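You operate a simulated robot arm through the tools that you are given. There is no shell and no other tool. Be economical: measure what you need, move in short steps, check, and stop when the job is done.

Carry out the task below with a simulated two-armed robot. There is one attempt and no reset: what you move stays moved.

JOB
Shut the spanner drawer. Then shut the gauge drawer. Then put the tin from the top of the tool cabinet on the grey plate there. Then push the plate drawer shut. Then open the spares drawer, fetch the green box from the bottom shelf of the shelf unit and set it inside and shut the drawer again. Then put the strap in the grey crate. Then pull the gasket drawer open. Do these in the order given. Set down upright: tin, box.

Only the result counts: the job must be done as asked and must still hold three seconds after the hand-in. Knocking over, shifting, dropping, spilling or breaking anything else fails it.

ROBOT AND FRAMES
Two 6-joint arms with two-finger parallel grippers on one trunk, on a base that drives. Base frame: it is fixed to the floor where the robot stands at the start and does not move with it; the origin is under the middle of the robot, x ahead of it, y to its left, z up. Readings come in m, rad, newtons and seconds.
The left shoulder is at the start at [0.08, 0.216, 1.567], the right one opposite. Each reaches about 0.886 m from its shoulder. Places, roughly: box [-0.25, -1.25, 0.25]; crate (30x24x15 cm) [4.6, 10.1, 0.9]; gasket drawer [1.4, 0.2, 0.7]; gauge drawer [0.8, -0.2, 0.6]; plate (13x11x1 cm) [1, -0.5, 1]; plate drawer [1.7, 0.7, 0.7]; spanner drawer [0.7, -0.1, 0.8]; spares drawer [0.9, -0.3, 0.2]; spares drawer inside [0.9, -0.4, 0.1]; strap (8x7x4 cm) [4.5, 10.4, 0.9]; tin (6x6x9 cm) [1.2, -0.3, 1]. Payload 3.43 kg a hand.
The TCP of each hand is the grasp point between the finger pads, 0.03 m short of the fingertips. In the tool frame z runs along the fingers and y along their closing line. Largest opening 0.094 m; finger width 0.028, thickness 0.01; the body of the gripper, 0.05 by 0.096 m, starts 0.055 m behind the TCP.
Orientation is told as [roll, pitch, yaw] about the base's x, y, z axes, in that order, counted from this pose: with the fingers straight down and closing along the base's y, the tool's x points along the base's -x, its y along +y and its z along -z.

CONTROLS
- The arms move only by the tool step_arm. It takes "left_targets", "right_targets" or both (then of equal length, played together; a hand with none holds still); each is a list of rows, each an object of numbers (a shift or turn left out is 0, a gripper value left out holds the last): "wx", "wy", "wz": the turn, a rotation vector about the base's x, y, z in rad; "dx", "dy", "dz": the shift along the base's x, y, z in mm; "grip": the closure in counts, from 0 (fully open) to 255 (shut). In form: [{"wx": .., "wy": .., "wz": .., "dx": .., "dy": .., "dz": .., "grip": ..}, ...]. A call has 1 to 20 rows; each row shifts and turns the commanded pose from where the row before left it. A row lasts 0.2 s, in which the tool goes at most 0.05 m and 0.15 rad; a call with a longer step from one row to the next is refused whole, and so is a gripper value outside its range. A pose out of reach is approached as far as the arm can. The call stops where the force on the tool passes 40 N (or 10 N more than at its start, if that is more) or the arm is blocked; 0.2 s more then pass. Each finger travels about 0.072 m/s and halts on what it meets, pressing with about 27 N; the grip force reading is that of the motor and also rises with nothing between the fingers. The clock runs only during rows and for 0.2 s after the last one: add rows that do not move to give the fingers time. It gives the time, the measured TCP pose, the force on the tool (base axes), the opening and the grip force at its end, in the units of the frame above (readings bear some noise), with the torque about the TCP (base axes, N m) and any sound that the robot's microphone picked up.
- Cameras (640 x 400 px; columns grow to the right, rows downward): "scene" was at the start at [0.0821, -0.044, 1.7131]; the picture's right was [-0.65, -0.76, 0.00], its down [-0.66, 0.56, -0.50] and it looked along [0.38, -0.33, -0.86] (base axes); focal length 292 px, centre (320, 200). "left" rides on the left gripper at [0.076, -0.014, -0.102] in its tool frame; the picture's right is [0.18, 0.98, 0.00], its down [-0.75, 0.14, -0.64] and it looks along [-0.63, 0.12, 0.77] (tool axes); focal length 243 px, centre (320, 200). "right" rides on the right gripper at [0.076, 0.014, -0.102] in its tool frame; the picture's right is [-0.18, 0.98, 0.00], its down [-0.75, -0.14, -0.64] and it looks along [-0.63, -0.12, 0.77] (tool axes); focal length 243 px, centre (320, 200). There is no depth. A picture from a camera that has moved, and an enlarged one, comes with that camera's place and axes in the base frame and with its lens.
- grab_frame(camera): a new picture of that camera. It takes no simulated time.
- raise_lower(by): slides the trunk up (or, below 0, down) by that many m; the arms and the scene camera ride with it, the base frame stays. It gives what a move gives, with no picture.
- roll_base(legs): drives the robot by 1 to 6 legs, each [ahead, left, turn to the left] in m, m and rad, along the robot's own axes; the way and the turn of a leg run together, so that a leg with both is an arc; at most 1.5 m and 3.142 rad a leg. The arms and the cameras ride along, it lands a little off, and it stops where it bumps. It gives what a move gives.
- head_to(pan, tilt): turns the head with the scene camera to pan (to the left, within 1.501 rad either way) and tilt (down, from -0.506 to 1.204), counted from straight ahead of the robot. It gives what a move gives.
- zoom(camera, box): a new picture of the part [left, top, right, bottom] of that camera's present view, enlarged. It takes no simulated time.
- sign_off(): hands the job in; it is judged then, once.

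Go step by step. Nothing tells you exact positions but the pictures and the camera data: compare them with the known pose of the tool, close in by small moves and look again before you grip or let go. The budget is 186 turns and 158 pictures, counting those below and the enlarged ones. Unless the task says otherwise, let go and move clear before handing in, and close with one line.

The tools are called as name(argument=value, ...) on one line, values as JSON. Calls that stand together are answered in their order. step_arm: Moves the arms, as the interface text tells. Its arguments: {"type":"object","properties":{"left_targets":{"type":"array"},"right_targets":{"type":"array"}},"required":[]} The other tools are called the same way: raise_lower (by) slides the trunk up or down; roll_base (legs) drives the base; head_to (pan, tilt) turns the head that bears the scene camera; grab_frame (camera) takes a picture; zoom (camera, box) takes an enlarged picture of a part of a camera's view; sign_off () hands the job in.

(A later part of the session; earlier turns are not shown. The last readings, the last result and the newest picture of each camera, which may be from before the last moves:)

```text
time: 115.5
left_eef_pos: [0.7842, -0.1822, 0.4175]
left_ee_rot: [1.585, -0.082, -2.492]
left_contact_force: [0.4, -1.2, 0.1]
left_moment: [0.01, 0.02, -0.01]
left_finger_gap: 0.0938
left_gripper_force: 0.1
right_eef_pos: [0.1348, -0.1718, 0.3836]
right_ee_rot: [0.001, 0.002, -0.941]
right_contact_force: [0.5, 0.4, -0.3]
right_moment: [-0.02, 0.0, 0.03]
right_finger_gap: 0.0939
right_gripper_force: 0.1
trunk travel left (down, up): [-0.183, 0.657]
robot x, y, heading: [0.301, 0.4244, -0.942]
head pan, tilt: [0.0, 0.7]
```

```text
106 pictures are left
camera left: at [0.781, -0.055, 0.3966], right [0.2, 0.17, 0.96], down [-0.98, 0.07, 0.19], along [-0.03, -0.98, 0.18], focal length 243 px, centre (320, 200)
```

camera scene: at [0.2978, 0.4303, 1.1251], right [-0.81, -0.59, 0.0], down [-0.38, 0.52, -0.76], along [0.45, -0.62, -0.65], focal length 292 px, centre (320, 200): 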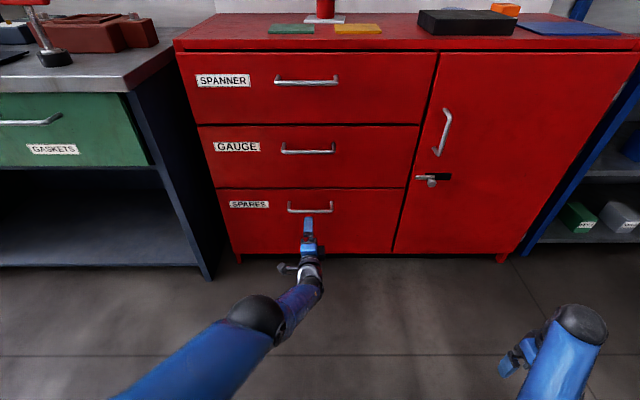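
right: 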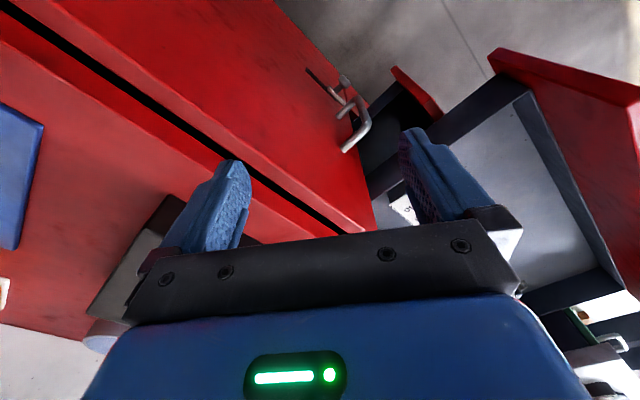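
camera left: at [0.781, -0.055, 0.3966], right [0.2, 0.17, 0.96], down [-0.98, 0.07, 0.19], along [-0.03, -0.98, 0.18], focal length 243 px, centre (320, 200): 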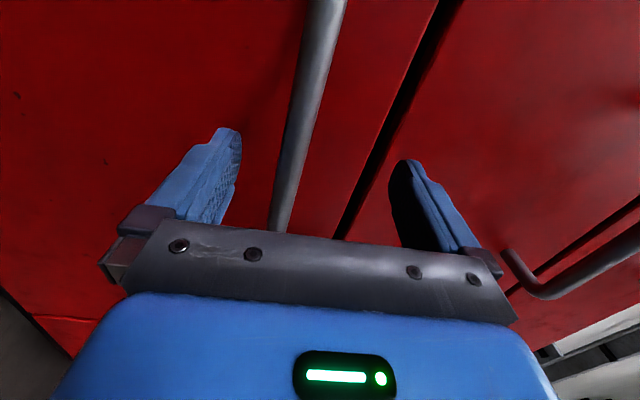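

The bar is between the fingers. Closing on it.

step_arm(left_targets=[{"grip": 255}, {}, {}, {}, {}])

grab_frame(camera="left")

```text
time: 116.4
left_eef_pos: [0.7785, -0.1761, 0.3999]
left_ee_rot: [1.546, -0.071, -2.497]
left_contact_force: [1.0, -5.0, -22.4]
left_moment: [0.69, -0.55, -0.09]
left_finger_gap: 0.0155
left_gripper_force: 27.2
right_eef_pos: [0.1333, -0.1732, 0.3832]
right_ee_rot: [0.001, 0.007, -0.943]
right_contact_force: [-0.4, 0.9, -1.1]
right_moment: [-0.06, -0.02, -0.01]
right_finger_gap: 0.0939
right_gripper_force: 0.1
trunk travel left (down, up): [-0.183, 0.657]
robot x, y, heading: [0.3015, 0.4231, -0.941]
head pan, tilt: [0.0, 0.7]
stopped in row 4 (left hand): the force on the tool passed its limit at 45 N (the readings are from after the stop); the commanded pose is now the measured one
```

```text
105 pictures are left
camera left: at [0.777, -0.0492, 0.3842], right [0.22, 0.13, 0.97], down [-0.98, 0.07, 0.21], along [-0.04, -0.99, 0.14], focal length 243 px, centre (320, 200)
```

left: 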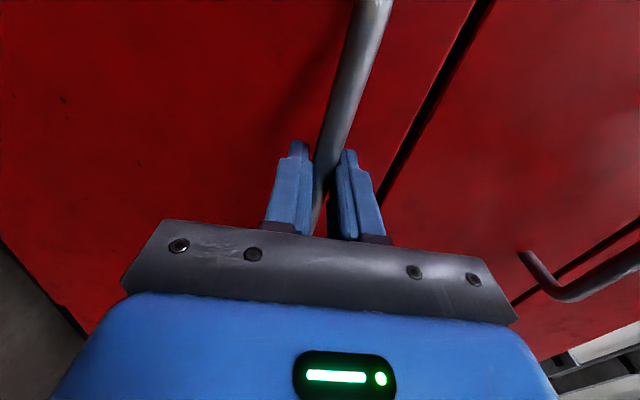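

Gripped. Pulling the drawer open by driving back.

roll_base(legs=[[-0.33, 0, 0]])

grab_frame(camera="scene")

```text
time: 118.6
left_eef_pos: [0.5845, 0.0882, 0.3996]
left_ee_rot: [1.548, -0.074, -2.499]
left_contact_force: [-9.1, -9.6, -32.6]
left_moment: [1.06, -0.84, -0.7]
left_finger_gap: 0.0154
left_gripper_force: 44.6
right_eef_pos: [-0.0602, 0.0929, 0.3813]
right_ee_rot: [0.001, 0.008, -0.939]
right_contact_force: [0.3, 0.5, 0.4]
right_moment: [-0.03, -0.02, -0.01]
right_finger_gap: 0.094
right_gripper_force: 0.0
trunk travel left (down, up): [-0.183, 0.657]
robot x, y, heading: [0.1099, 0.6911, -0.943]
head pan, tilt: [0.0, 0.7]
```

```text
104 pictures are left
camera scene: at [0.1784, 0.5926, 1.1246], right [-0.81, -0.59, 0.0], down [-0.38, 0.52, -0.76], along [0.45, -0.62, -0.65], focal length 292 px, centre (320, 200)
```

scene: 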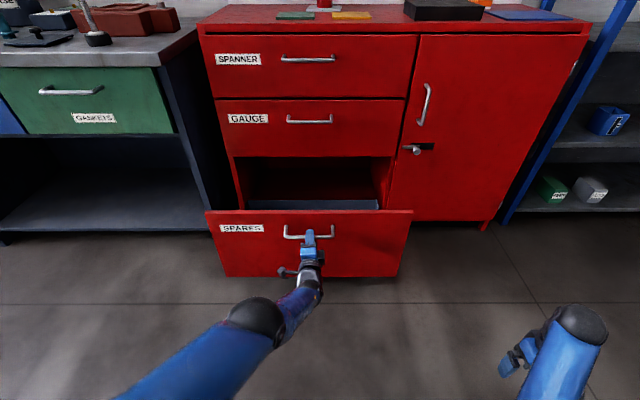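

The spares drawer is open about 33 cm. I'll release the handle and back away, then go look at the bottom shelf of the rack.

step_arm(left_targets=[{"grip": 0}, {}, {}, {}])

roll_base(legs=[[-0.1, 0, 0], [0, -0.95, 0]])

head_to(pan=-0.2, tilt=0.5)

grab_frame(camera="scene")

```text
time: 119.6
left_eef_pos: [0.5854, 0.0889, 0.4041]
left_ee_rot: [1.552, -0.075, -2.501]
left_contact_force: [0.1, 1.0, -0.2]
left_moment: [-0.03, 0.01, -0.01]
left_finger_gap: 0.094
left_gripper_force: 0.1
right_eef_pos: [-0.0602, 0.0926, 0.3857]
right_ee_rot: [0.0, 0.002, -0.94]
right_contact_force: [-0.1, 0.2, -0.4]
right_moment: [-0.03, -0.03, 0.01]
right_finger_gap: 0.0941
right_gripper_force: 0.0
trunk travel left (down, up): [-0.183, 0.657]
robot x, y, heading: [0.1049, 0.69, -0.945]
head pan, tilt: [0.0, 0.7]
```

```text
time: 125.3
left_eef_pos: [-0.2488, -0.3922, 0.4046]
left_ee_rot: [1.551, -0.074, -2.505]
left_contact_force: [-0.7, 0.0, 0.1]
left_moment: [0.02, -0.01, 0.01]
left_finger_gap: 0.094
left_gripper_force: 0.0
right_eef_pos: [-0.8935, -0.3822, 0.3846]
right_ee_rot: [0.001, 0.001, -0.949]
right_contact_force: [0.2, 0.1, 0.5]
right_moment: [0.01, 0.0, 0.0]
right_finger_gap: 0.0938
right_gripper_force: 0.1
trunk travel left (down, up): [-0.183, 0.657]
robot x, y, heading: [-0.7226, 0.2103, -0.949]
head pan, tilt: [0.0, 0.7]
```

```text
time: 126.0
left_eef_pos: [-0.248, -0.3913, 0.4048]
left_ee_rot: [1.552, -0.072, -2.508]
left_contact_force: [0.1, 0.2, -0.5]
left_moment: [0.0, 0.01, 0.02]
left_finger_gap: 0.094
left_gripper_force: 0.1
right_eef_pos: [-0.8927, -0.3813, 0.3849]
right_ee_rot: [0.001, 0.003, -0.949]
right_contact_force: [-1.0, 0.0, 0.1]
right_moment: [-0.02, 0.01, 0.03]
right_finger_gap: 0.0941
right_gripper_force: 0.1
trunk travel left (down, up): [-0.183, 0.657]
robot x, y, heading: [-0.7213, 0.2119, -0.946]
head pan, tilt: [-0.201, 0.499]
```

```text
103 pictures are left
camera scene: at [-0.6666, 0.1055, 1.1429], right [-0.91, -0.41, 0.0], down [-0.2, 0.44, -0.88], along [0.36, -0.8, -0.48], focal length 292 px, centre (320, 200)
```

scene: 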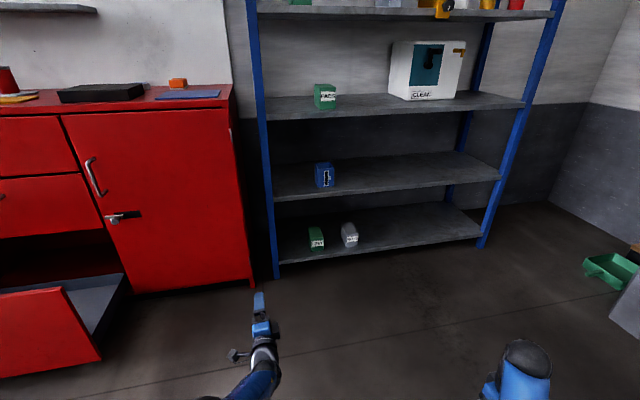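

The green box is at about [-0.09, -1.13], centre z≈0.16, on the bottom shelf, beside a grey one. Zooming for size and orientation.

zoom(camera="scene", box=[260, 190, 400, 280])

```text
4.44 times, centred on (330, 235) of scene
camera zoom: at [-0.6666, 0.1055, 1.1429], right [-0.91, -0.41, 0.0], down [-0.2, 0.44, -0.88], along [0.36, -0.8, -0.48], focal length 1299 px, centre (276, 44)
```

zoom: 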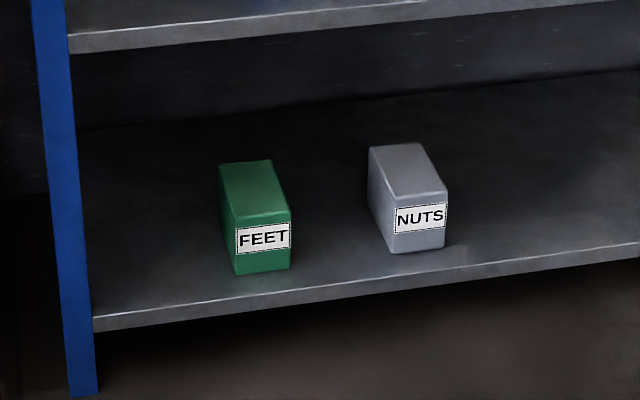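

The box looks about 7.5 cm wide, 13 cm deep and 8.5 cm tall. Before fetching, I'll look at the open drawer's walls to plan the placing.

head_to(pan=0.6, tilt=0.6)

grab_frame(camera="scene")

```text
time: 127.2
left_eef_pos: [-0.2485, -0.3911, 0.4049]
left_ee_rot: [1.552, -0.073, -2.507]
left_contact_force: [-0.3, -0.1, 1.2]
left_moment: [0.02, 0.02, 0.02]
left_finger_gap: 0.0944
left_gripper_force: 0.0
right_eef_pos: [-0.8948, -0.3824, 0.3838]
right_ee_rot: [0.0, 0.001, -0.949]
right_contact_force: [0.1, -0.2, -0.1]
right_moment: [0.02, 0.02, -0.03]
right_finger_gap: 0.0941
right_gripper_force: 0.2
trunk travel left (down, up): [-0.183, 0.657]
robot x, y, heading: [-0.7239, 0.2122, -0.949]
head pan, tilt: [0.6, 0.6]
```

```text
101 pictures are left
camera scene: at [-0.6208, 0.1583, 1.1339], right [-0.34, -0.94, 0.0], down [-0.53, 0.19, -0.83], along [0.78, -0.28, -0.56], focal length 292 px, centre (320, 200)
```

scene: 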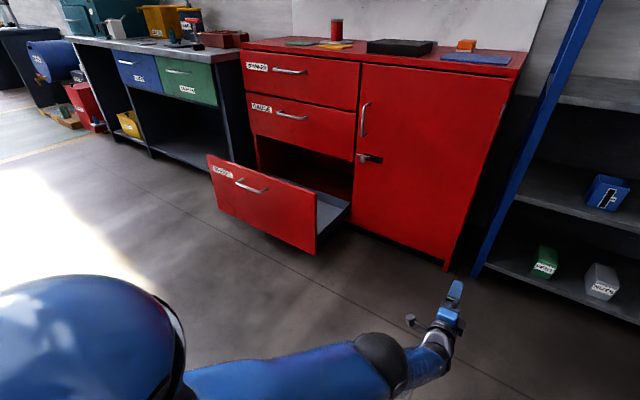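

zoom(camera="scene", box=[195, 120, 385, 265])

```text
2.76 times, centred on (290, 192) of scene
camera zoom: at [-0.6208, 0.1583, 1.1339], right [-0.34, -0.94, 0.0], down [-0.53, 0.19, -0.83], along [0.78, -0.28, -0.56], focal length 806 px, centre (403, 221)
```

zoom: 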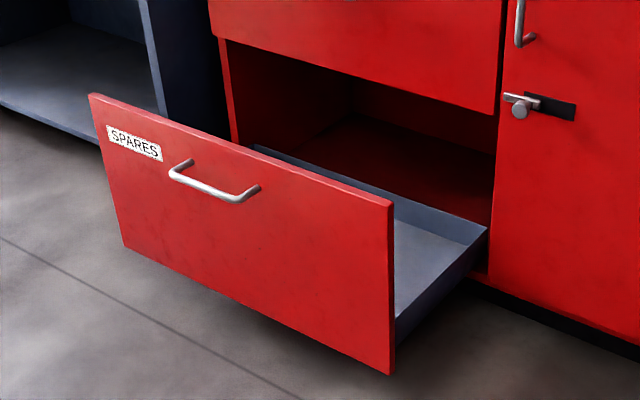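

The drawer's side walls are low; only its front panel is tall, so I'll later place the box over the side wall from the right. Now I'll shape the right hand (tilted forward ~45°, open) for reaching under the shelf.

step_arm(right_targets=[{"dx": 41.5, "dy": -1, "wx": -0.108, "wy": -0.078, "grip": 0}, {"dx": 41.5, "dy": -1, "wx": -0.108, "wy": -0.078}, {"dx": 41.5, "dy": -1, "wx": -0.108, "wy": -0.078}, {"dx": 41.5, "dy": -1, "wx": -0.108, "wy": -0.078}, {"dx": 41.5, "dy": -1, "wx": -0.108, "wy": -0.078}, {"dx": 41.5, "dy": -1, "wx": -0.108, "wy": -0.078}])

raise_lower(by=-0.15)

head_to(pan=-0.2, tilt=0.6)

grab_frame(camera="scene")

grab_frame(camera="right")

```text
time: 128.6
left_eef_pos: [-0.25, -0.3915, 0.4041]
left_ee_rot: [1.552, -0.073, -2.506]
left_contact_force: [-0.2, 0.5, 0.9]
left_moment: [0.02, -0.02, 0.03]
left_finger_gap: 0.0938
left_gripper_force: 0.1
right_eef_pos: [-0.6455, -0.3907, 0.3825]
right_ee_rot: [0.005, -0.802, -0.949]
right_contact_force: [-0.6, 1.1, -0.1]
right_moment: [0.01, -0.02, 0.0]
right_finger_gap: 0.0938
right_gripper_force: 0.1
trunk travel left (down, up): [-0.183, 0.657]
robot x, y, heading: [-0.719, 0.2163, -0.944]
head pan, tilt: [0.6, 0.6]
```

```text
time: 130.3
left_eef_pos: [-0.2499, -0.3908, 0.2539]
left_ee_rot: [1.551, -0.072, -2.507]
left_contact_force: [-1.3, -0.4, 0.7]
left_moment: [0.0, 0.0, -0.02]
left_finger_gap: 0.0942
left_gripper_force: 0.0
right_eef_pos: [-0.6448, -0.3896, 0.2333]
right_ee_rot: [0.002, -0.799, -0.95]
right_contact_force: [0.6, 0.0, 0.8]
right_moment: [0.03, -0.05, 0.0]
right_finger_gap: 0.094
right_gripper_force: 0.1
trunk travel left (down, up): [-0.033, 0.807]
robot x, y, heading: [-0.7207, 0.2107, -0.951]
head pan, tilt: [0.6, 0.6]
```

```text
time: 131.4
left_eef_pos: [-0.25, -0.3907, 0.2553]
left_ee_rot: [1.553, -0.072, -2.506]
left_contact_force: [0.1, 0.2, -0.5]
left_moment: [0.03, 0.01, -0.01]
left_finger_gap: 0.0941
left_gripper_force: 0.1
right_eef_pos: [-0.645, -0.3905, 0.2335]
right_ee_rot: [0.002, -0.797, -0.951]
right_contact_force: [-0.2, 0.1, 1.0]
right_moment: [0.02, 0.0, 0.01]
right_finger_gap: 0.0941
right_gripper_force: 0.0
trunk travel left (down, up): [-0.033, 0.807]
robot x, y, heading: [-0.7214, 0.2173, -0.947]
head pan, tilt: [-0.201, 0.6]
```

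```text
99 pictures are left
camera scene: at [-0.6676, 0.1079, 0.9839], right [-0.91, -0.41, 0.0], down [-0.23, 0.52, -0.82], along [0.34, -0.75, -0.57], focal length 292 px, centre (320, 200)
```

scene: 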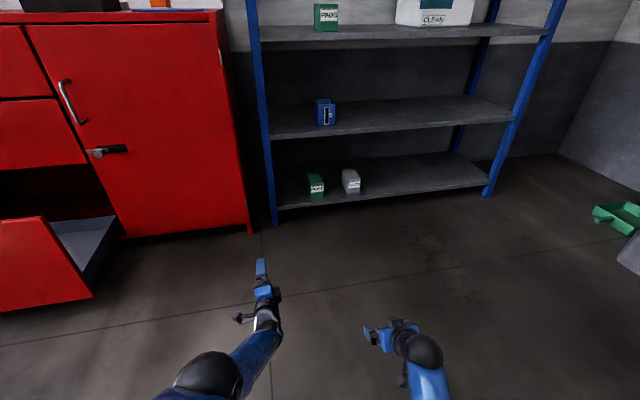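

```text
98 pictures are left
camera right: at [-0.7089, -0.279, 0.249], right [0.87, 0.47, 0.13], down [-0.08, -0.14, 0.99], along [0.48, -0.87, -0.08], focal length 243 px, centre (320, 200)
```

right: 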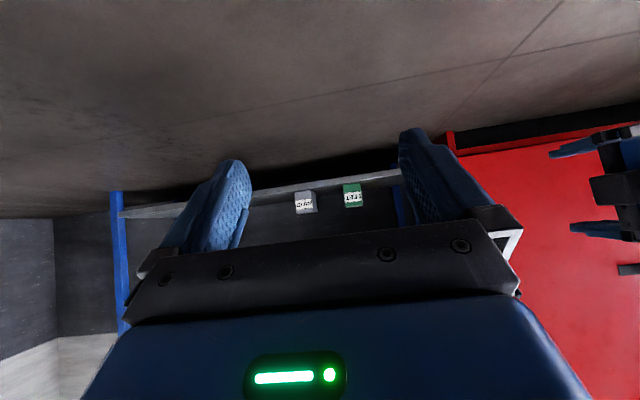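

The green box's front is at n≈0.80, l≈-0.726. The left hand sticks out ahead, so I'll pull it back and up before driving toward the rack.

step_arm(left_targets=[{"dx": -22, "dy": 30, "dz": 28}, {"dx": -22, "dy": 30, "dz": 28}, {"dx": -22, "dy": 30, "dz": 28}, {"dx": -22, "dy": 30, "dz": 28}, {"dx": -22, "dy": 30, "dz": 28}, {"dx": -22, "dy": 30, "dz": 28}, {"dx": -22, "dy": 30, "dz": 28}, {"dx": -22, "dy": 30, "dz": 28}])

```text
time: 133.2
left_eef_pos: [-0.4257, -0.1516, 0.4788]
left_ee_rot: [1.552, -0.071, -2.505]
left_contact_force: [-0.4, -0.3, 0.2]
left_moment: [0.02, 0.02, 0.02]
left_finger_gap: 0.0938
left_gripper_force: 0.2
right_eef_pos: [-0.6459, -0.3903, 0.2334]
right_ee_rot: [0.003, -0.798, -0.946]
right_contact_force: [-0.7, -0.1, -0.1]
right_moment: [0.0, 0.04, 0.01]
right_finger_gap: 0.0939
right_gripper_force: 0.0
trunk travel left (down, up): [-0.033, 0.807]
robot x, y, heading: [-0.7216, 0.2156, -0.952]
head pan, tilt: [-0.201, 0.6]
```

roll_base(legs=[[0.66, 0, 0.005]])

grab_frame(camera="right")

head_to(pan=-0.3, tilt=0.8)

grab_frame(camera="scene")

```text
time: 136.9
left_eef_pos: [-0.034, -0.6703, 0.4793]
left_ee_rot: [1.552, -0.074, -2.487]
left_contact_force: [0.7, -0.9, -0.1]
left_moment: [-0.01, 0.0, -0.03]
left_finger_gap: 0.0939
left_gripper_force: 0.1
right_eef_pos: [-0.2485, -0.9144, 0.2333]
right_ee_rot: [0.001, -0.797, -0.929]
right_contact_force: [-0.9, 0.4, -0.1]
right_moment: [-0.02, 0.02, -0.01]
right_finger_gap: 0.0939
right_gripper_force: 0.2
trunk travel left (down, up): [-0.033, 0.807]
robot x, y, heading: [-0.3359, -0.3125, -0.929]
head pan, tilt: [-0.201, 0.6]
```

```text
97 pictures are left
camera right: at [-0.3138, -0.8037, 0.2489], right [0.86, 0.49, 0.13], down [-0.07, -0.14, 0.99], along [0.5, -0.86, -0.08], focal length 243 px, centre (320, 200)
```

right: 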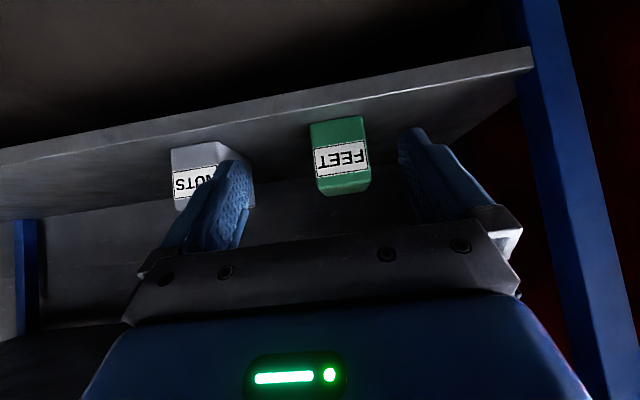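

```text
time: 137.6
left_eef_pos: [-0.0324, -0.6696, 0.4784]
left_ee_rot: [1.553, -0.073, -2.488]
left_contact_force: [0.3, -0.2, 0.0]
left_moment: [-0.01, -0.01, -0.01]
left_finger_gap: 0.0939
left_gripper_force: 0.0
right_eef_pos: [-0.2473, -0.9135, 0.2325]
right_ee_rot: [0.003, -0.797, -0.928]
right_contact_force: [-0.1, 0.2, 0.8]
right_moment: [-0.02, -0.01, 0.01]
right_finger_gap: 0.0939
right_gripper_force: 0.1
trunk travel left (down, up): [-0.033, 0.807]
robot x, y, heading: [-0.3379, -0.3109, -0.93]
head pan, tilt: [-0.3, 0.799]
```

```text
96 pictures are left
camera scene: at [-0.291, -0.4122, 0.967], right [-0.94, -0.34, 0.0], down [-0.24, 0.67, -0.7], along [0.23, -0.66, -0.72], focal length 292 px, centre (320, 200)
```

scene: 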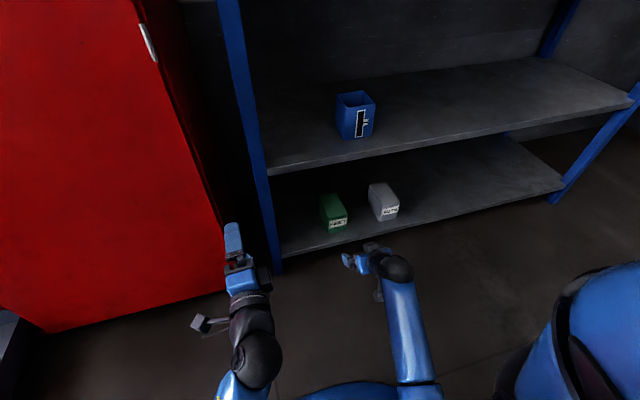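

Front face of the box at about [-0.12, -1.064], top z≈0.21. I'll correct sideways 1.5 cm and drive 8 cm closer, keeping the hand above, then check.

step_arm(right_targets=[{"dx": 11.7, "dy": 8.5, "dz": -15, "wz": -0.016}, {"dz": -12}])

roll_base(legs=[[0.08, 0, -0.01]])

grab_frame(camera="right")

```text
time: 138.2
left_eef_pos: [-0.0338, -0.6695, 0.478]
left_ee_rot: [1.553, -0.072, -2.488]
left_contact_force: [-0.6, 0.1, -0.5]
left_moment: [-0.05, 0.01, 0.01]
left_finger_gap: 0.0941
left_gripper_force: 0.0
right_eef_pos: [-0.236, -0.9055, 0.2041]
right_ee_rot: [0.003, -0.798, -0.945]
right_contact_force: [-0.3, 0.3, -0.4]
right_moment: [0.04, 0.02, 0.01]
right_finger_gap: 0.0939
right_gripper_force: 0.1
trunk travel left (down, up): [-0.033, 0.807]
robot x, y, heading: [-0.3367, -0.3104, -0.931]
head pan, tilt: [-0.3, 0.799]
```

```text
time: 139.2
left_eef_pos: [0.0107, -0.7394, 0.4784]
left_ee_rot: [1.552, -0.073, -2.498]
left_contact_force: [-0.4, 0.6, 0.4]
left_moment: [0.02, -0.02, 0.01]
left_finger_gap: 0.094
left_gripper_force: 0.1
right_eef_pos: [-0.1951, -0.9725, 0.2048]
right_ee_rot: [0.0, -0.797, -0.955]
right_contact_force: [0.8, 0.1, 0.2]
right_moment: [-0.01, -0.03, 0.01]
right_finger_gap: 0.0941
right_gripper_force: 0.1
trunk travel left (down, up): [-0.033, 0.807]
robot x, y, heading: [-0.2919, -0.3765, -0.94]
head pan, tilt: [-0.3, 0.799]
```

```text
95 pictures are left
camera right: at [-0.2575, -0.8595, 0.2213], right [0.88, 0.46, 0.13], down [-0.08, -0.14, 0.99], along [0.48, -0.88, -0.08], focal length 243 px, centre (320, 200)
```

right: 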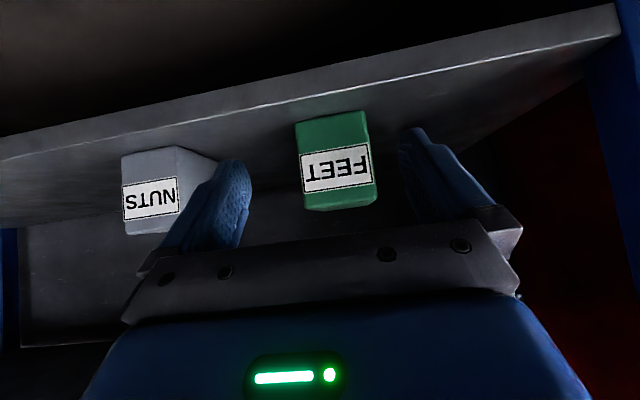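

Box front mid measured at [-0.12, -1.062]; the hand needs 8 mm more left. I'll advance partway and re-check.

step_arm(right_targets=[{"dx": 6.9, "dy": 5, "dz": -4}, {"dx": 17.6, "dy": -24.3, "dz": -2}, {"dx": 17.6, "dy": -24.3, "dz": -2}, {"dx": 17.6, "dy": -24.3, "dz": -2}, {}])

grab_frame(camera="right")

```text
time: 140.4
left_eef_pos: [0.0103, -0.7379, 0.4774]
left_ee_rot: [1.551, -0.073, -2.497]
left_contact_force: [0.0, 0.3, -0.4]
left_moment: [0.01, 0.0, -0.03]
left_finger_gap: 0.094
left_gripper_force: 0.1
right_eef_pos: [-0.135, -1.0384, 0.1963]
right_ee_rot: [0.002, -0.798, -0.955]
right_contact_force: [0.1, 0.5, 0.1]
right_moment: [0.0, 0.01, -0.01]
right_finger_gap: 0.094
right_gripper_force: 0.1
trunk travel left (down, up): [-0.033, 0.807]
robot x, y, heading: [-0.2908, -0.3795, -0.939]
head pan, tilt: [-0.3, 0.799]
```

```text
94 pictures are left
camera right: at [-0.1972, -0.9269, 0.2124], right [0.88, 0.46, 0.13], down [-0.08, -0.14, 0.99], along [0.48, -0.88, -0.08], focal length 243 px, centre (320, 200)
```

right: 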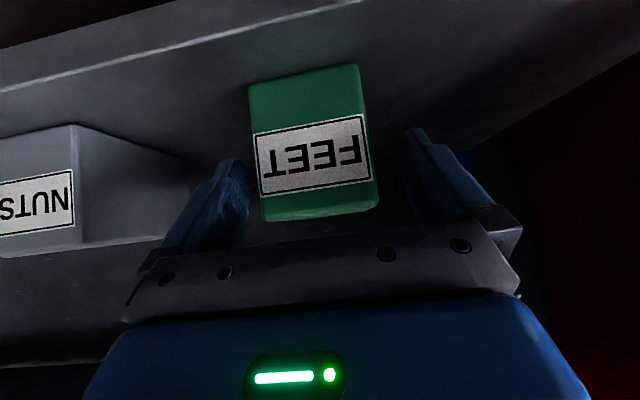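

Aligned within a few mm. Advancing the rest, then gripping.

step_arm(right_targets=[{"dx": 15.4, "dy": -23}, {"dx": 15.4, "dy": -23}, {"dx": 15.4, "dy": -23}, {}])

grab_frame(camera="right")

```text
time: 141.4
left_eef_pos: [0.0115, -0.7382, 0.4789]
left_ee_rot: [1.553, -0.074, -2.497]
left_contact_force: [-0.3, -1.4, -0.2]
left_moment: [0.0, -0.01, -0.02]
left_finger_gap: 0.0939
left_gripper_force: 0.1
right_eef_pos: [-0.0884, -1.108, 0.1942]
right_ee_rot: [0.002, -0.797, -0.956]
right_contact_force: [-0.2, 0.2, -0.1]
right_moment: [0.04, 0.02, -0.01]
right_finger_gap: 0.0942
right_gripper_force: 0.1
trunk travel left (down, up): [-0.033, 0.807]
robot x, y, heading: [-0.2887, -0.3748, -0.94]
head pan, tilt: [-0.3, 0.799]
```

```text
93 pictures are left
camera right: at [-0.1511, -0.9965, 0.2105], right [0.88, 0.46, 0.13], down [-0.08, -0.14, 0.99], along [0.48, -0.88, -0.08], focal length 243 px, centre (320, 200)
```

right: 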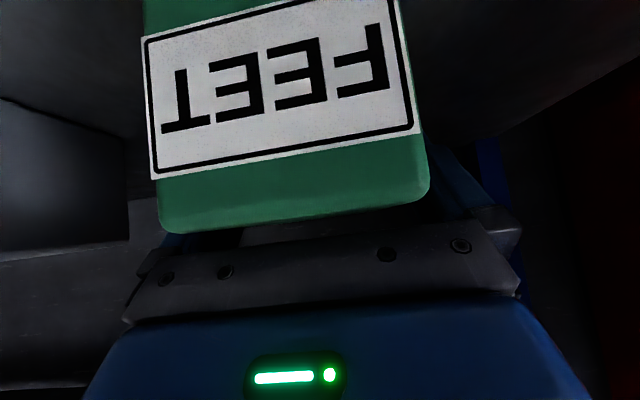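

Box between the fingers with no contact. Closing, then a small lift.

step_arm(right_targets=[{"grip": 255}, {}, {}, {}, {"dz": 10}, {"dz": 15}])

grab_frame(camera="right")

```text
time: 142.8
left_eef_pos: [0.0109, -0.7383, 0.4785]
left_ee_rot: [1.55, -0.073, -2.499]
left_contact_force: [0.8, -0.4, 0.7]
left_moment: [0.0, 0.03, -0.01]
left_finger_gap: 0.0939
left_gripper_force: 0.2
right_eef_pos: [-0.0879, -1.1074, 0.2195]
right_ee_rot: [0.004, -0.796, -0.958]
right_contact_force: [0.4, -0.1, -3.3]
right_moment: [-0.06, -0.05, -0.02]
right_finger_gap: 0.0765
right_gripper_force: 26.5
trunk travel left (down, up): [-0.033, 0.807]
robot x, y, heading: [-0.2846, -0.3798, -0.942]
head pan, tilt: [-0.3, 0.799]
```

```text
92 pictures are left
camera right: at [-0.1509, -0.9962, 0.2348], right [0.88, 0.46, 0.13], down [-0.08, -0.14, 0.99], along [0.48, -0.88, -0.09], focal length 243 px, centre (320, 200)
```

right: 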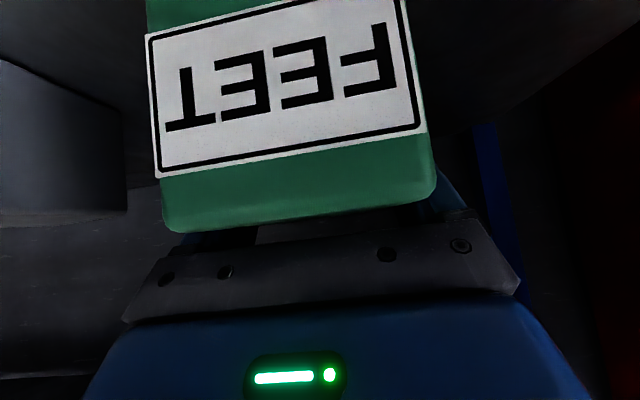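

Box gripped (7.65 cm wide) and lifted. I'll back straight out of the rack and raise the load.

roll_base(legs=[[-0.45, 0, 0]])

raise_lower(by=0.16)

roll_base(legs=[[0, -0.28, 0], [0, 0, 1.568]])

grab_frame(camera="right")

head_to(pan=-0.4, tilt=0.6)

grab_frame(camera="scene")

```text
time: 145.6
left_eef_pos: [-0.2534, -0.3772, 0.4789]
left_ee_rot: [1.552, -0.074, -2.5]
left_contact_force: [0.0, -0.4, -0.6]
left_moment: [0.0, 0.02, 0.0]
left_finger_gap: 0.094
left_gripper_force: 0.0
right_eef_pos: [-0.353, -0.7468, 0.2182]
right_ee_rot: [0.002, -0.797, -0.956]
right_contact_force: [0.6, 0.4, -3.0]
right_moment: [-0.04, -0.01, 0.01]
right_finger_gap: 0.0767
right_gripper_force: 27.5
trunk travel left (down, up): [-0.033, 0.807]
robot x, y, heading: [-0.553, -0.0141, -0.938]
head pan, tilt: [-0.3, 0.799]
```

```text
time: 147.4
left_eef_pos: [-0.2533, -0.3782, 0.6388]
left_ee_rot: [1.552, -0.074, -2.497]
left_contact_force: [1.0, 0.3, 0.2]
left_moment: [-0.01, 0.02, -0.01]
left_finger_gap: 0.0939
left_gripper_force: 0.0
right_eef_pos: [-0.3527, -0.7467, 0.3789]
right_ee_rot: [0.001, -0.796, -0.956]
right_contact_force: [-0.6, -0.8, -3.9]
right_moment: [-0.02, 0.01, -0.01]
right_finger_gap: 0.0763
right_gripper_force: 27.0
trunk travel left (down, up): [-0.193, 0.647]
robot x, y, heading: [-0.5554, -0.0202, -0.94]
head pan, tilt: [-0.3, 0.799]
```

```text
time: 153.2
left_eef_pos: [-0.4205, 0.1252, 0.6386]
left_ee_rot: [1.552, -0.074, -0.913]
left_contact_force: [0.0, 0.2, 0.2]
left_moment: [0.01, 0.04, 0.04]
left_finger_gap: 0.094
left_gripper_force: 0.1
right_eef_pos: [-0.0505, 0.0311, 0.3788]
right_ee_rot: [0.002, -0.797, 0.63]
right_contact_force: [-0.6, 0.0, -2.8]
right_moment: [0.02, -0.02, 0.02]
right_finger_gap: 0.0763
right_gripper_force: 26.9
trunk travel left (down, up): [-0.193, 0.647]
robot x, y, heading: [-0.7759, -0.1783, 0.649]
head pan, tilt: [-0.3, 0.799]
```

```text
91 pictures are left
camera right: at [-0.162, -0.0317, 0.395], right [-0.48, 0.87, 0.13], down [0.14, -0.08, 0.99], along [0.87, 0.49, -0.09], focal length 243 px, centre (320, 200)
```

right: 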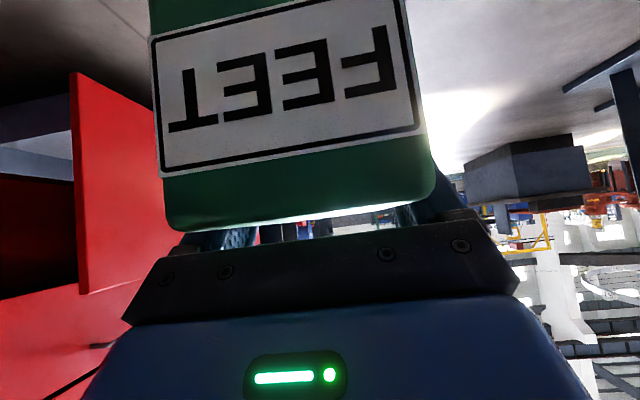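

```text
time: 153.9
left_eef_pos: [-0.421, 0.1253, 0.6398]
left_ee_rot: [1.55, -0.075, -0.913]
left_contact_force: [0.6, 0.7, 0.4]
left_moment: [-0.03, -0.02, 0.01]
left_finger_gap: 0.0941
left_gripper_force: 0.1
right_eef_pos: [-0.0501, 0.0305, 0.3777]
right_ee_rot: [0.003, -0.795, 0.628]
right_contact_force: [-0.2, 0.2, -3.5]
right_moment: [0.04, -0.01, 0.0]
right_finger_gap: 0.0763
right_gripper_force: 27.3
trunk travel left (down, up): [-0.193, 0.647]
robot x, y, heading: [-0.7781, -0.181, 0.645]
head pan, tilt: [-0.4, 0.6]
```

```text
90 pictures are left
camera scene: at [-0.6674, -0.1405, 1.1438], right [0.24, -0.97, 0.0], down [-0.55, -0.14, -0.82], along [0.8, 0.2, -0.57], focal length 292 px, centre (320, 200)
```

scene: 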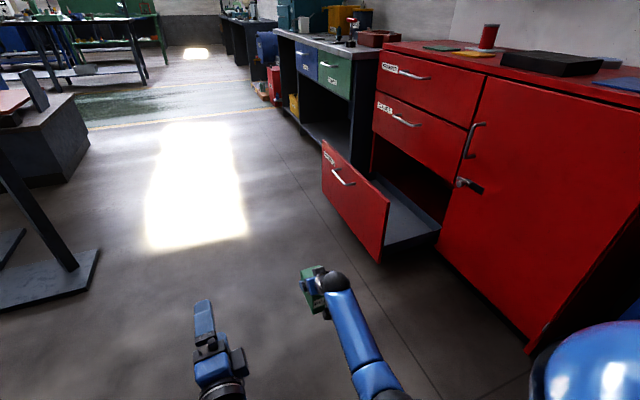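

The panel is confirmed at n≈0.34, right end l≈0.17, z 0.13–0.47. Zooming on the drawer interior.

zoom(camera="scene", box=[300, 120, 480, 280])

```text
2.50 times, centred on (390, 200) of scene
camera zoom: at [-0.6674, -0.1405, 1.1438], right [0.24, -0.97, 0.0], down [-0.55, -0.14, -0.82], along [0.8, 0.2, -0.57], focal length 731 px, centre (145, 200)
```

zoom: 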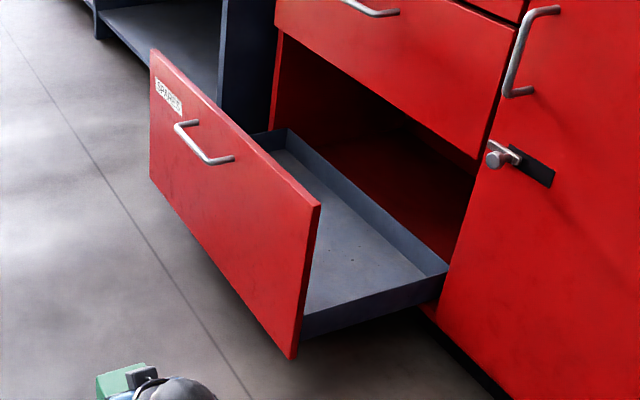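

Interior: low walls to z≈0.2, back wall at n≈0.70. I'll straighten and strafe toward the cabinet with the box still clear of the panel's right end.

roll_base(legs=[[0, 0, -0.019], [0, -0.54, 0]])

head_to(pan=-0.25, tilt=0.75)

grab_frame(camera="scene")

```text
time: 157.4
left_eef_pos: [-0.0993, -0.3163, 0.6395]
left_ee_rot: [1.552, -0.073, -0.93]
left_contact_force: [0.3, 0.2, -0.2]
left_moment: [-0.02, -0.04, 0.0]
left_finger_gap: 0.0939
left_gripper_force: 0.1
right_eef_pos: [0.2689, -0.4172, 0.3781]
right_ee_rot: [0.002, -0.796, 0.61]
right_contact_force: [-0.9, 0.3, -4.2]
right_moment: [0.02, -0.02, -0.02]
right_finger_gap: 0.0762
right_gripper_force: 27.0
trunk travel left (down, up): [-0.193, 0.647]
robot x, y, heading: [-0.4609, -0.6188, 0.629]
head pan, tilt: [-0.4, 0.6]
```

```text
time: 158.1
left_eef_pos: [-0.1001, -0.3177, 0.6394]
left_ee_rot: [1.55, -0.074, -0.928]
left_contact_force: [0.2, 0.8, 0.1]
left_moment: [0.02, 0.0, -0.02]
left_finger_gap: 0.0941
left_gripper_force: 0.0
right_eef_pos: [0.269, -0.4163, 0.3781]
right_ee_rot: [0.001, -0.796, 0.614]
right_contact_force: [-0.1, 0.1, -3.2]
right_moment: [0.03, -0.05, -0.01]
right_finger_gap: 0.0764
right_gripper_force: 26.9
trunk travel left (down, up): [-0.193, 0.647]
robot x, y, heading: [-0.4619, -0.6129, 0.629]
head pan, tilt: [-0.25, 0.75]
```

```text
88 pictures are left
camera scene: at [-0.3597, -0.5674, 1.131], right [0.37, -0.93, 0.0], down [-0.63, -0.25, -0.73], along [0.68, 0.27, -0.68], focal length 292 px, centre (320, 200)
```

scene: 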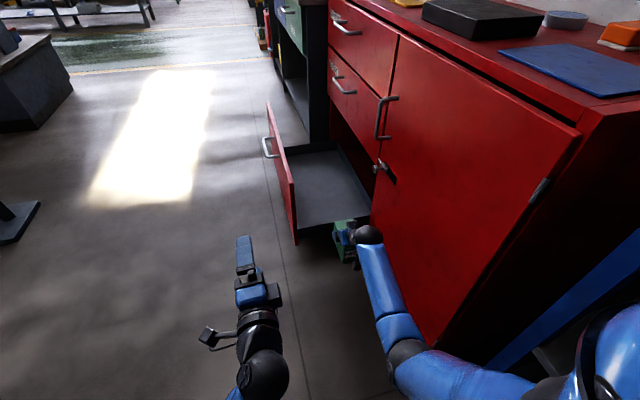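

Path is clear: drive 0.42 m forward along the cabinet so the box comes over the drawer.

roll_base(legs=[[0.42, 0, 0]])

grab_frame(camera="scene")

grab_frame(camera="right")

```text
time: 160.7
left_eef_pos: [0.238, -0.0732, 0.6375]
left_ee_rot: [1.55, -0.072, -0.93]
left_contact_force: [0.2, -0.3, 0.5]
left_moment: [0.01, 0.05, 0.03]
left_finger_gap: 0.0939
left_gripper_force: 0.1
right_eef_pos: [0.6068, -0.1738, 0.3784]
right_ee_rot: [0.002, -0.795, 0.611]
right_contact_force: [0.1, -0.9, -3.3]
right_moment: [0.04, -0.07, 0.03]
right_finger_gap: 0.0765
right_gripper_force: 26.7
trunk travel left (down, up): [-0.193, 0.647]
robot x, y, heading: [-0.123, -0.3706, 0.628]
head pan, tilt: [-0.25, 0.75]
```

```text
87 pictures are left
camera scene: at [-0.0222, -0.3226, 1.1309], right [0.37, -0.93, 0.0], down [-0.63, -0.25, -0.73], along [0.68, 0.27, -0.68], focal length 292 px, centre (320, 200)
```

scene: 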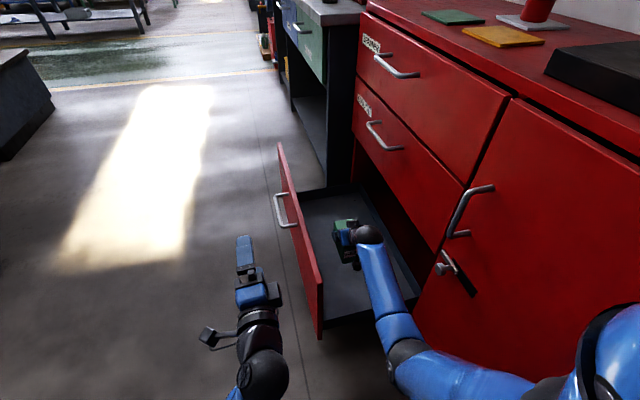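

```text
86 pictures are left
camera right: at [0.4937, -0.2342, 0.3945], right [-0.46, 0.88, 0.13], down [0.14, -0.08, 0.99], along [0.88, 0.47, -0.09], focal length 243 px, centre (320, 200)
```

right: 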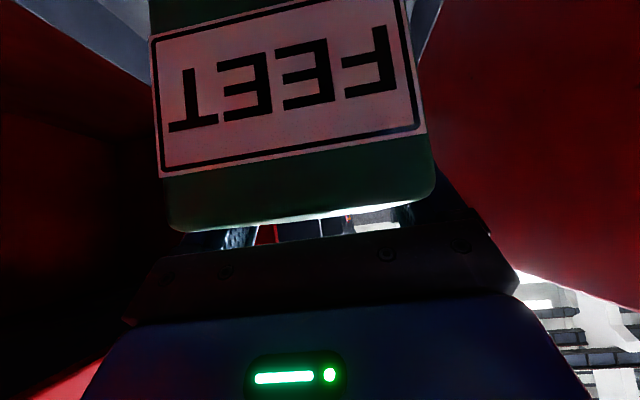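

The box is over the drawer (n≈0.50, l≈0.39). Lowering with the trunk.

raise_lower(by=-0.12)

zoom(camera="scene", box=[260, 120, 460, 350])

```text
time: 162.2
left_eef_pos: [0.2372, -0.0721, 0.5177]
left_ee_rot: [1.552, -0.074, -0.932]
left_contact_force: [0.5, 1.0, -0.8]
left_moment: [-0.03, 0.0, -0.01]
left_finger_gap: 0.0939
left_gripper_force: 0.1
right_eef_pos: [0.6067, -0.1729, 0.2592]
right_ee_rot: [0.002, -0.795, 0.611]
right_contact_force: [-0.5, -0.1, -3.1]
right_moment: [0.03, -0.05, 0.0]
right_finger_gap: 0.0762
right_gripper_force: 27.0
trunk travel left (down, up): [-0.073, 0.767]
robot x, y, heading: [-0.1246, -0.3696, 0.627]
head pan, tilt: [-0.25, 0.75]
```

```text
1.74 times, centred on (360, 235) of scene
camera zoom: at [-0.0229, -0.323, 1.011], right [0.37, -0.93, 0.0], down [-0.63, -0.25, -0.73], along [0.68, 0.27, -0.68], focal length 508 px, centre (250, 139)
```

zoom: 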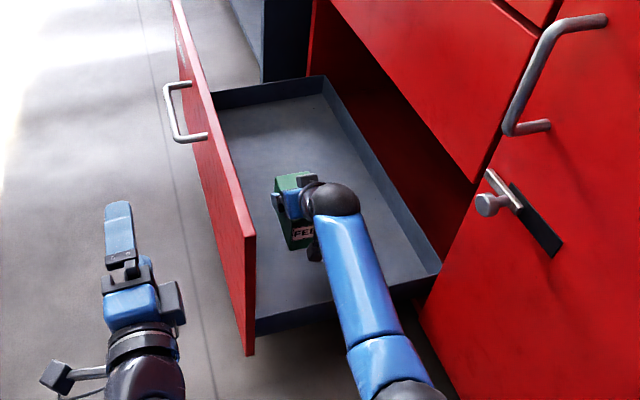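

Good clearance all around. Lowering in small arm steps until the base touches.

step_arm(right_targets=[{"dz": -8}, {"dz": -5}, {"dz": -4}, {}])

step_arm(right_targets=[{"dz": -4}, {"dz": -4}])

step_arm(right_targets=[{"dz": -3}, {"dz": -3}])

```text
time: 163.2
left_eef_pos: [0.2375, -0.0734, 0.5189]
left_ee_rot: [1.551, -0.074, -0.933]
left_contact_force: [-0.5, -0.2, -0.3]
left_moment: [0.02, 0.05, -0.01]
left_finger_gap: 0.094
left_gripper_force: 0.1
right_eef_pos: [0.6058, -0.1724, 0.2414]
right_ee_rot: [0.001, -0.797, 0.609]
right_contact_force: [0.4, 0.4, -3.6]
right_moment: [0.05, -0.07, 0.0]
right_finger_gap: 0.0761
right_gripper_force: 27.4
trunk travel left (down, up): [-0.073, 0.767]
robot x, y, heading: [-0.1234, -0.3686, 0.632]
head pan, tilt: [-0.25, 0.75]
```

```text
time: 163.8
left_eef_pos: [0.2374, -0.0728, 0.5185]
left_ee_rot: [1.55, -0.075, -0.933]
left_contact_force: [-0.3, -0.1, -0.5]
left_moment: [0.02, -0.04, 0.0]
left_finger_gap: 0.0941
left_gripper_force: 0.0
right_eef_pos: [0.6065, -0.1733, 0.2338]
right_ee_rot: [0.0, -0.797, 0.611]
right_contact_force: [0.2, 0.2, -3.5]
right_moment: [0.03, -0.05, -0.01]
right_finger_gap: 0.0761
right_gripper_force: 27.0
trunk travel left (down, up): [-0.073, 0.767]
robot x, y, heading: [-0.1221, -0.3751, 0.622]
head pan, tilt: [-0.25, 0.75]
```

```text
time: 164.3
left_eef_pos: [0.2374, -0.0725, 0.5189]
left_ee_rot: [1.55, -0.073, -0.931]
left_contact_force: [-0.7, 0.5, 1.5]
left_moment: [-0.03, 0.01, 0.05]
left_finger_gap: 0.094
left_gripper_force: 0.1
right_eef_pos: [0.606, -0.1731, 0.2273]
right_ee_rot: [0.001, -0.796, 0.61]
right_contact_force: [-0.2, -0.1, -3.9]
right_moment: [0.0, -0.05, 0.04]
right_finger_gap: 0.0764
right_gripper_force: 26.8
trunk travel left (down, up): [-0.073, 0.767]
robot x, y, heading: [-0.1269, -0.371, 0.624]
head pan, tilt: [-0.25, 0.75]
```

step_arm(right_targets=[{"dz": -3}, {"dz": -3}])

step_arm(right_targets=[{"dz": -3}, {"dz": -3}])

zoom(camera="scene", box=[280, 160, 440, 280])

```text
time: 164.9
left_eef_pos: [0.2369, -0.0724, 0.5194]
left_ee_rot: [1.553, -0.074, -0.93]
left_contact_force: [-1.0, -0.2, -0.4]
left_moment: [0.03, 0.0, 0.01]
left_finger_gap: 0.094
left_gripper_force: 0.1
right_eef_pos: [0.6063, -0.174, 0.2211]
right_ee_rot: [0.003, -0.795, 0.611]
right_contact_force: [0.8, 0.3, -3.3]
right_moment: [0.02, -0.03, 0.03]
right_finger_gap: 0.0761
right_gripper_force: 27.0
trunk travel left (down, up): [-0.073, 0.767]
robot x, y, heading: [-0.128, -0.3687, 0.63]
head pan, tilt: [-0.25, 0.75]
```

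```text
time: 165.6
left_eef_pos: [0.2381, -0.0729, 0.52]
left_ee_rot: [1.553, -0.075, -0.931]
left_contact_force: [0.2, 1.3, 0.7]
left_moment: [-0.01, -0.01, 0.01]
left_finger_gap: 0.094
left_gripper_force: 0.1
right_eef_pos: [0.6052, -0.1738, 0.2149]
right_ee_rot: [0.003, -0.796, 0.608]
right_contact_force: [-0.8, 0.1, -4.0]
right_moment: [0.02, 0.0, -0.01]
right_finger_gap: 0.0766
right_gripper_force: 27.1
trunk travel left (down, up): [-0.073, 0.767]
robot x, y, heading: [-0.1285, -0.3751, 0.632]
head pan, tilt: [-0.25, 0.75]
```

```text
3.33 times, centred on (360, 220) of scene
camera zoom: at [-0.0228, -0.3229, 1.0109], right [0.37, -0.93, 0.0], down [-0.63, -0.25, -0.73], along [0.68, 0.27, -0.68], focal length 974 px, centre (187, 133)
```

zoom: 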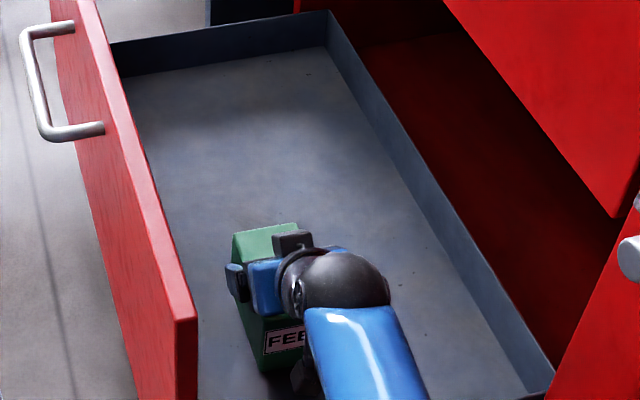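

Not touching yet; continue down.

step_arm(right_targets=[{"dz": -4}, {"dz": -4}])

step_arm(right_targets=[{"dz": -3}, {"dz": -3}])

step_arm(right_targets=[{"dz": -3}, {"dz": -2}])

```text
time: 166.2
left_eef_pos: [0.237, -0.0726, 0.5191]
left_ee_rot: [1.553, -0.074, -0.932]
left_contact_force: [0.1, 0.6, 0.1]
left_moment: [-0.03, 0.02, 0.02]
left_finger_gap: 0.094
left_gripper_force: 0.1
right_eef_pos: [0.6075, -0.174, 0.2071]
right_ee_rot: [0.004, -0.797, 0.609]
right_contact_force: [0.9, 0.5, -3.3]
right_moment: [0.02, -0.01, -0.04]
right_finger_gap: 0.0759
right_gripper_force: 26.9
trunk travel left (down, up): [-0.073, 0.767]
robot x, y, heading: [-0.1268, -0.3733, 0.626]
head pan, tilt: [-0.25, 0.75]
```

```text
time: 166.8
left_eef_pos: [0.2388, -0.0728, 0.5188]
left_ee_rot: [1.552, -0.073, -0.932]
left_contact_force: [0.5, -0.2, 0.1]
left_moment: [-0.02, -0.02, 0.01]
left_finger_gap: 0.0938
left_gripper_force: 0.1
right_eef_pos: [0.6062, -0.173, 0.2007]
right_ee_rot: [0.004, -0.796, 0.612]
right_contact_force: [-0.1, -0.7, -2.7]
right_moment: [0.03, -0.04, 0.01]
right_finger_gap: 0.0761
right_gripper_force: 26.3
trunk travel left (down, up): [-0.073, 0.767]
robot x, y, heading: [-0.1239, -0.3712, 0.628]
head pan, tilt: [-0.25, 0.75]
```

```text
time: 167.3
left_eef_pos: [0.2364, -0.0711, 0.5185]
left_ee_rot: [1.551, -0.073, -0.931]
left_contact_force: [0.3, -0.2, 0.1]
left_moment: [0.01, -0.01, -0.01]
left_finger_gap: 0.094
left_gripper_force: 0.0
right_eef_pos: [0.6054, -0.1731, 0.1973]
right_ee_rot: [0.005, -0.797, 0.611]
right_contact_force: [0.5, -0.8, -2.5]
right_moment: [0.01, -0.04, -0.02]
right_finger_gap: 0.0763
right_gripper_force: 26.7
trunk travel left (down, up): [-0.073, 0.767]
robot x, y, heading: [-0.125, -0.3673, 0.624]
head pan, tilt: [-0.25, 0.75]
```

step_arm(right_targets=[{"dz": -3}, {"dz": -3}])

step_arm(right_targets=[{"dz": -3}, {"dz": -3}])

zoom(camera="scene", box=[280, 160, 440, 280])

```text
time: 167.9
left_eef_pos: [0.2369, -0.0719, 0.5186]
left_ee_rot: [1.552, -0.075, -0.93]
left_contact_force: [-0.2, 0.0, -0.2]
left_moment: [0.02, 0.02, -0.02]
left_finger_gap: 0.0941
left_gripper_force: 0.2
right_eef_pos: [0.6069, -0.1729, 0.1914]
right_ee_rot: [0.002, -0.797, 0.61]
right_contact_force: [0.5, 1.1, -0.5]
right_moment: [-0.17, 0.13, -0.06]
right_finger_gap: 0.0764
right_gripper_force: 27.3
trunk travel left (down, up): [-0.073, 0.767]
robot x, y, heading: [-0.1262, -0.372, 0.626]
head pan, tilt: [-0.25, 0.75]
```

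```text
time: 168.6
left_eef_pos: [0.2355, -0.074, 0.5208]
left_ee_rot: [1.556, -0.076, -0.931]
left_contact_force: [-0.1, 0.2, 0.3]
left_moment: [0.01, 0.0, -0.04]
left_finger_gap: 0.094
left_gripper_force: 0.1
right_eef_pos: [0.6076, -0.1727, 0.1918]
right_ee_rot: [0.0, -0.806, 0.61]
right_contact_force: [-6.9, -1.7, 20.7]
right_moment: [-0.06, 0.12, 0.0]
right_finger_gap: 0.0762
right_gripper_force: 26.8
trunk travel left (down, up): [-0.073, 0.767]
robot x, y, heading: [-0.1272, -0.3682, 0.628]
head pan, tilt: [-0.25, 0.75]
```

```text
3.33 times, centred on (360, 220) of scene
camera zoom: at [-0.026, -0.3238, 1.0117], right [0.37, -0.93, 0.0], down [-0.63, -0.25, -0.73], along [0.68, 0.27, -0.68], focal length 974 px, centre (187, 133)
```

zoom: 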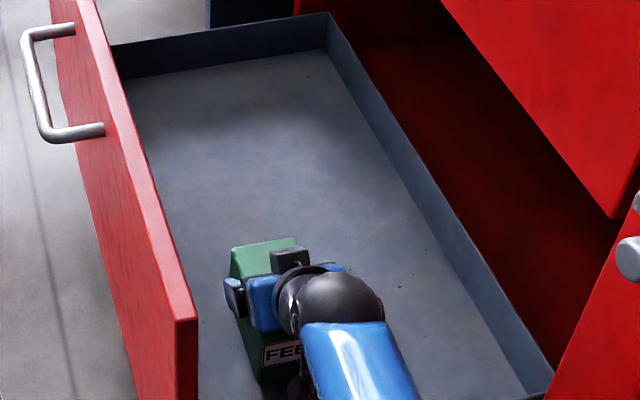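

Contact with the drawer floor. Ease up, release, and draw the hand back along its own axis, up and out.

step_arm(right_targets=[{"dz": 4}, {"grip": 0}, {}, {}, {"dx": -14.5, "dy": -10.5, "dz": 17}, {"dx": -14.5, "dy": -10.5, "dz": 17}, {"dx": -14.5, "dy": -10.5, "dz": 17}, {"dz": 30}, {"dz": 30}, {"dz": 30}])

grab_frame(camera="right")

grab_frame(camera="scene")

```text
time: 170.8
left_eef_pos: [0.2359, -0.0726, 0.5185]
left_ee_rot: [1.552, -0.074, -0.932]
left_contact_force: [-0.3, -1.1, -0.4]
left_moment: [0.02, -0.03, 0.0]
left_finger_gap: 0.094
left_gripper_force: 0.0
right_eef_pos: [0.5623, -0.2054, 0.3279]
right_ee_rot: [0.002, -0.796, 0.612]
right_contact_force: [0.7, 0.0, 0.9]
right_moment: [0.02, 0.0, 0.03]
right_finger_gap: 0.094
right_gripper_force: 0.0
trunk travel left (down, up): [-0.073, 0.767]
robot x, y, heading: [-0.1241, -0.3711, 0.629]
head pan, tilt: [-0.25, 0.75]
```

```text
82 pictures are left
camera right: at [0.4496, -0.2669, 0.3457], right [-0.46, 0.88, 0.13], down [0.14, -0.08, 0.99], along [0.88, 0.47, -0.09], focal length 243 px, centre (320, 200)
```

right: 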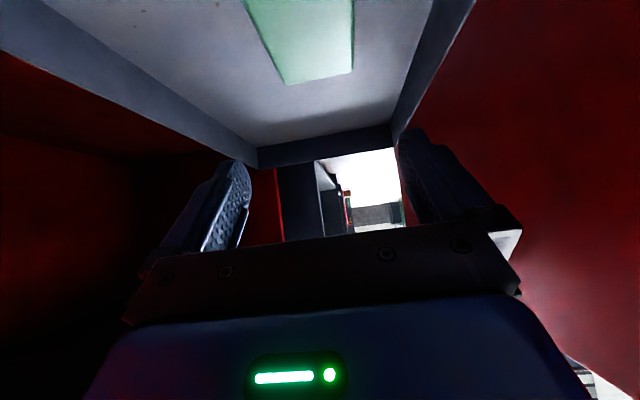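

```text
81 pictures are left
camera scene: at [-0.0233, -0.323, 1.011], right [0.37, -0.93, 0.0], down [-0.63, -0.25, -0.73], along [0.68, 0.27, -0.68], focal length 292 px, centre (320, 200)
```

scene: 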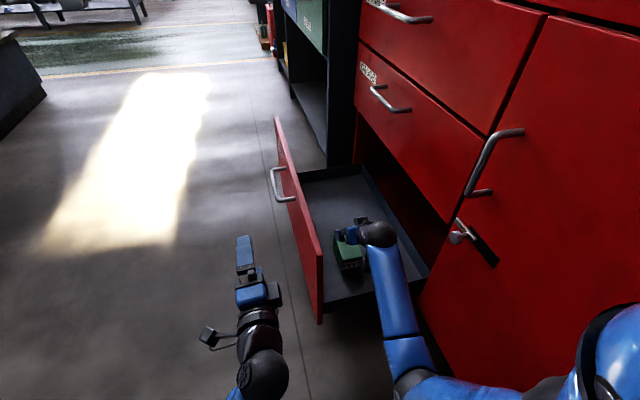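

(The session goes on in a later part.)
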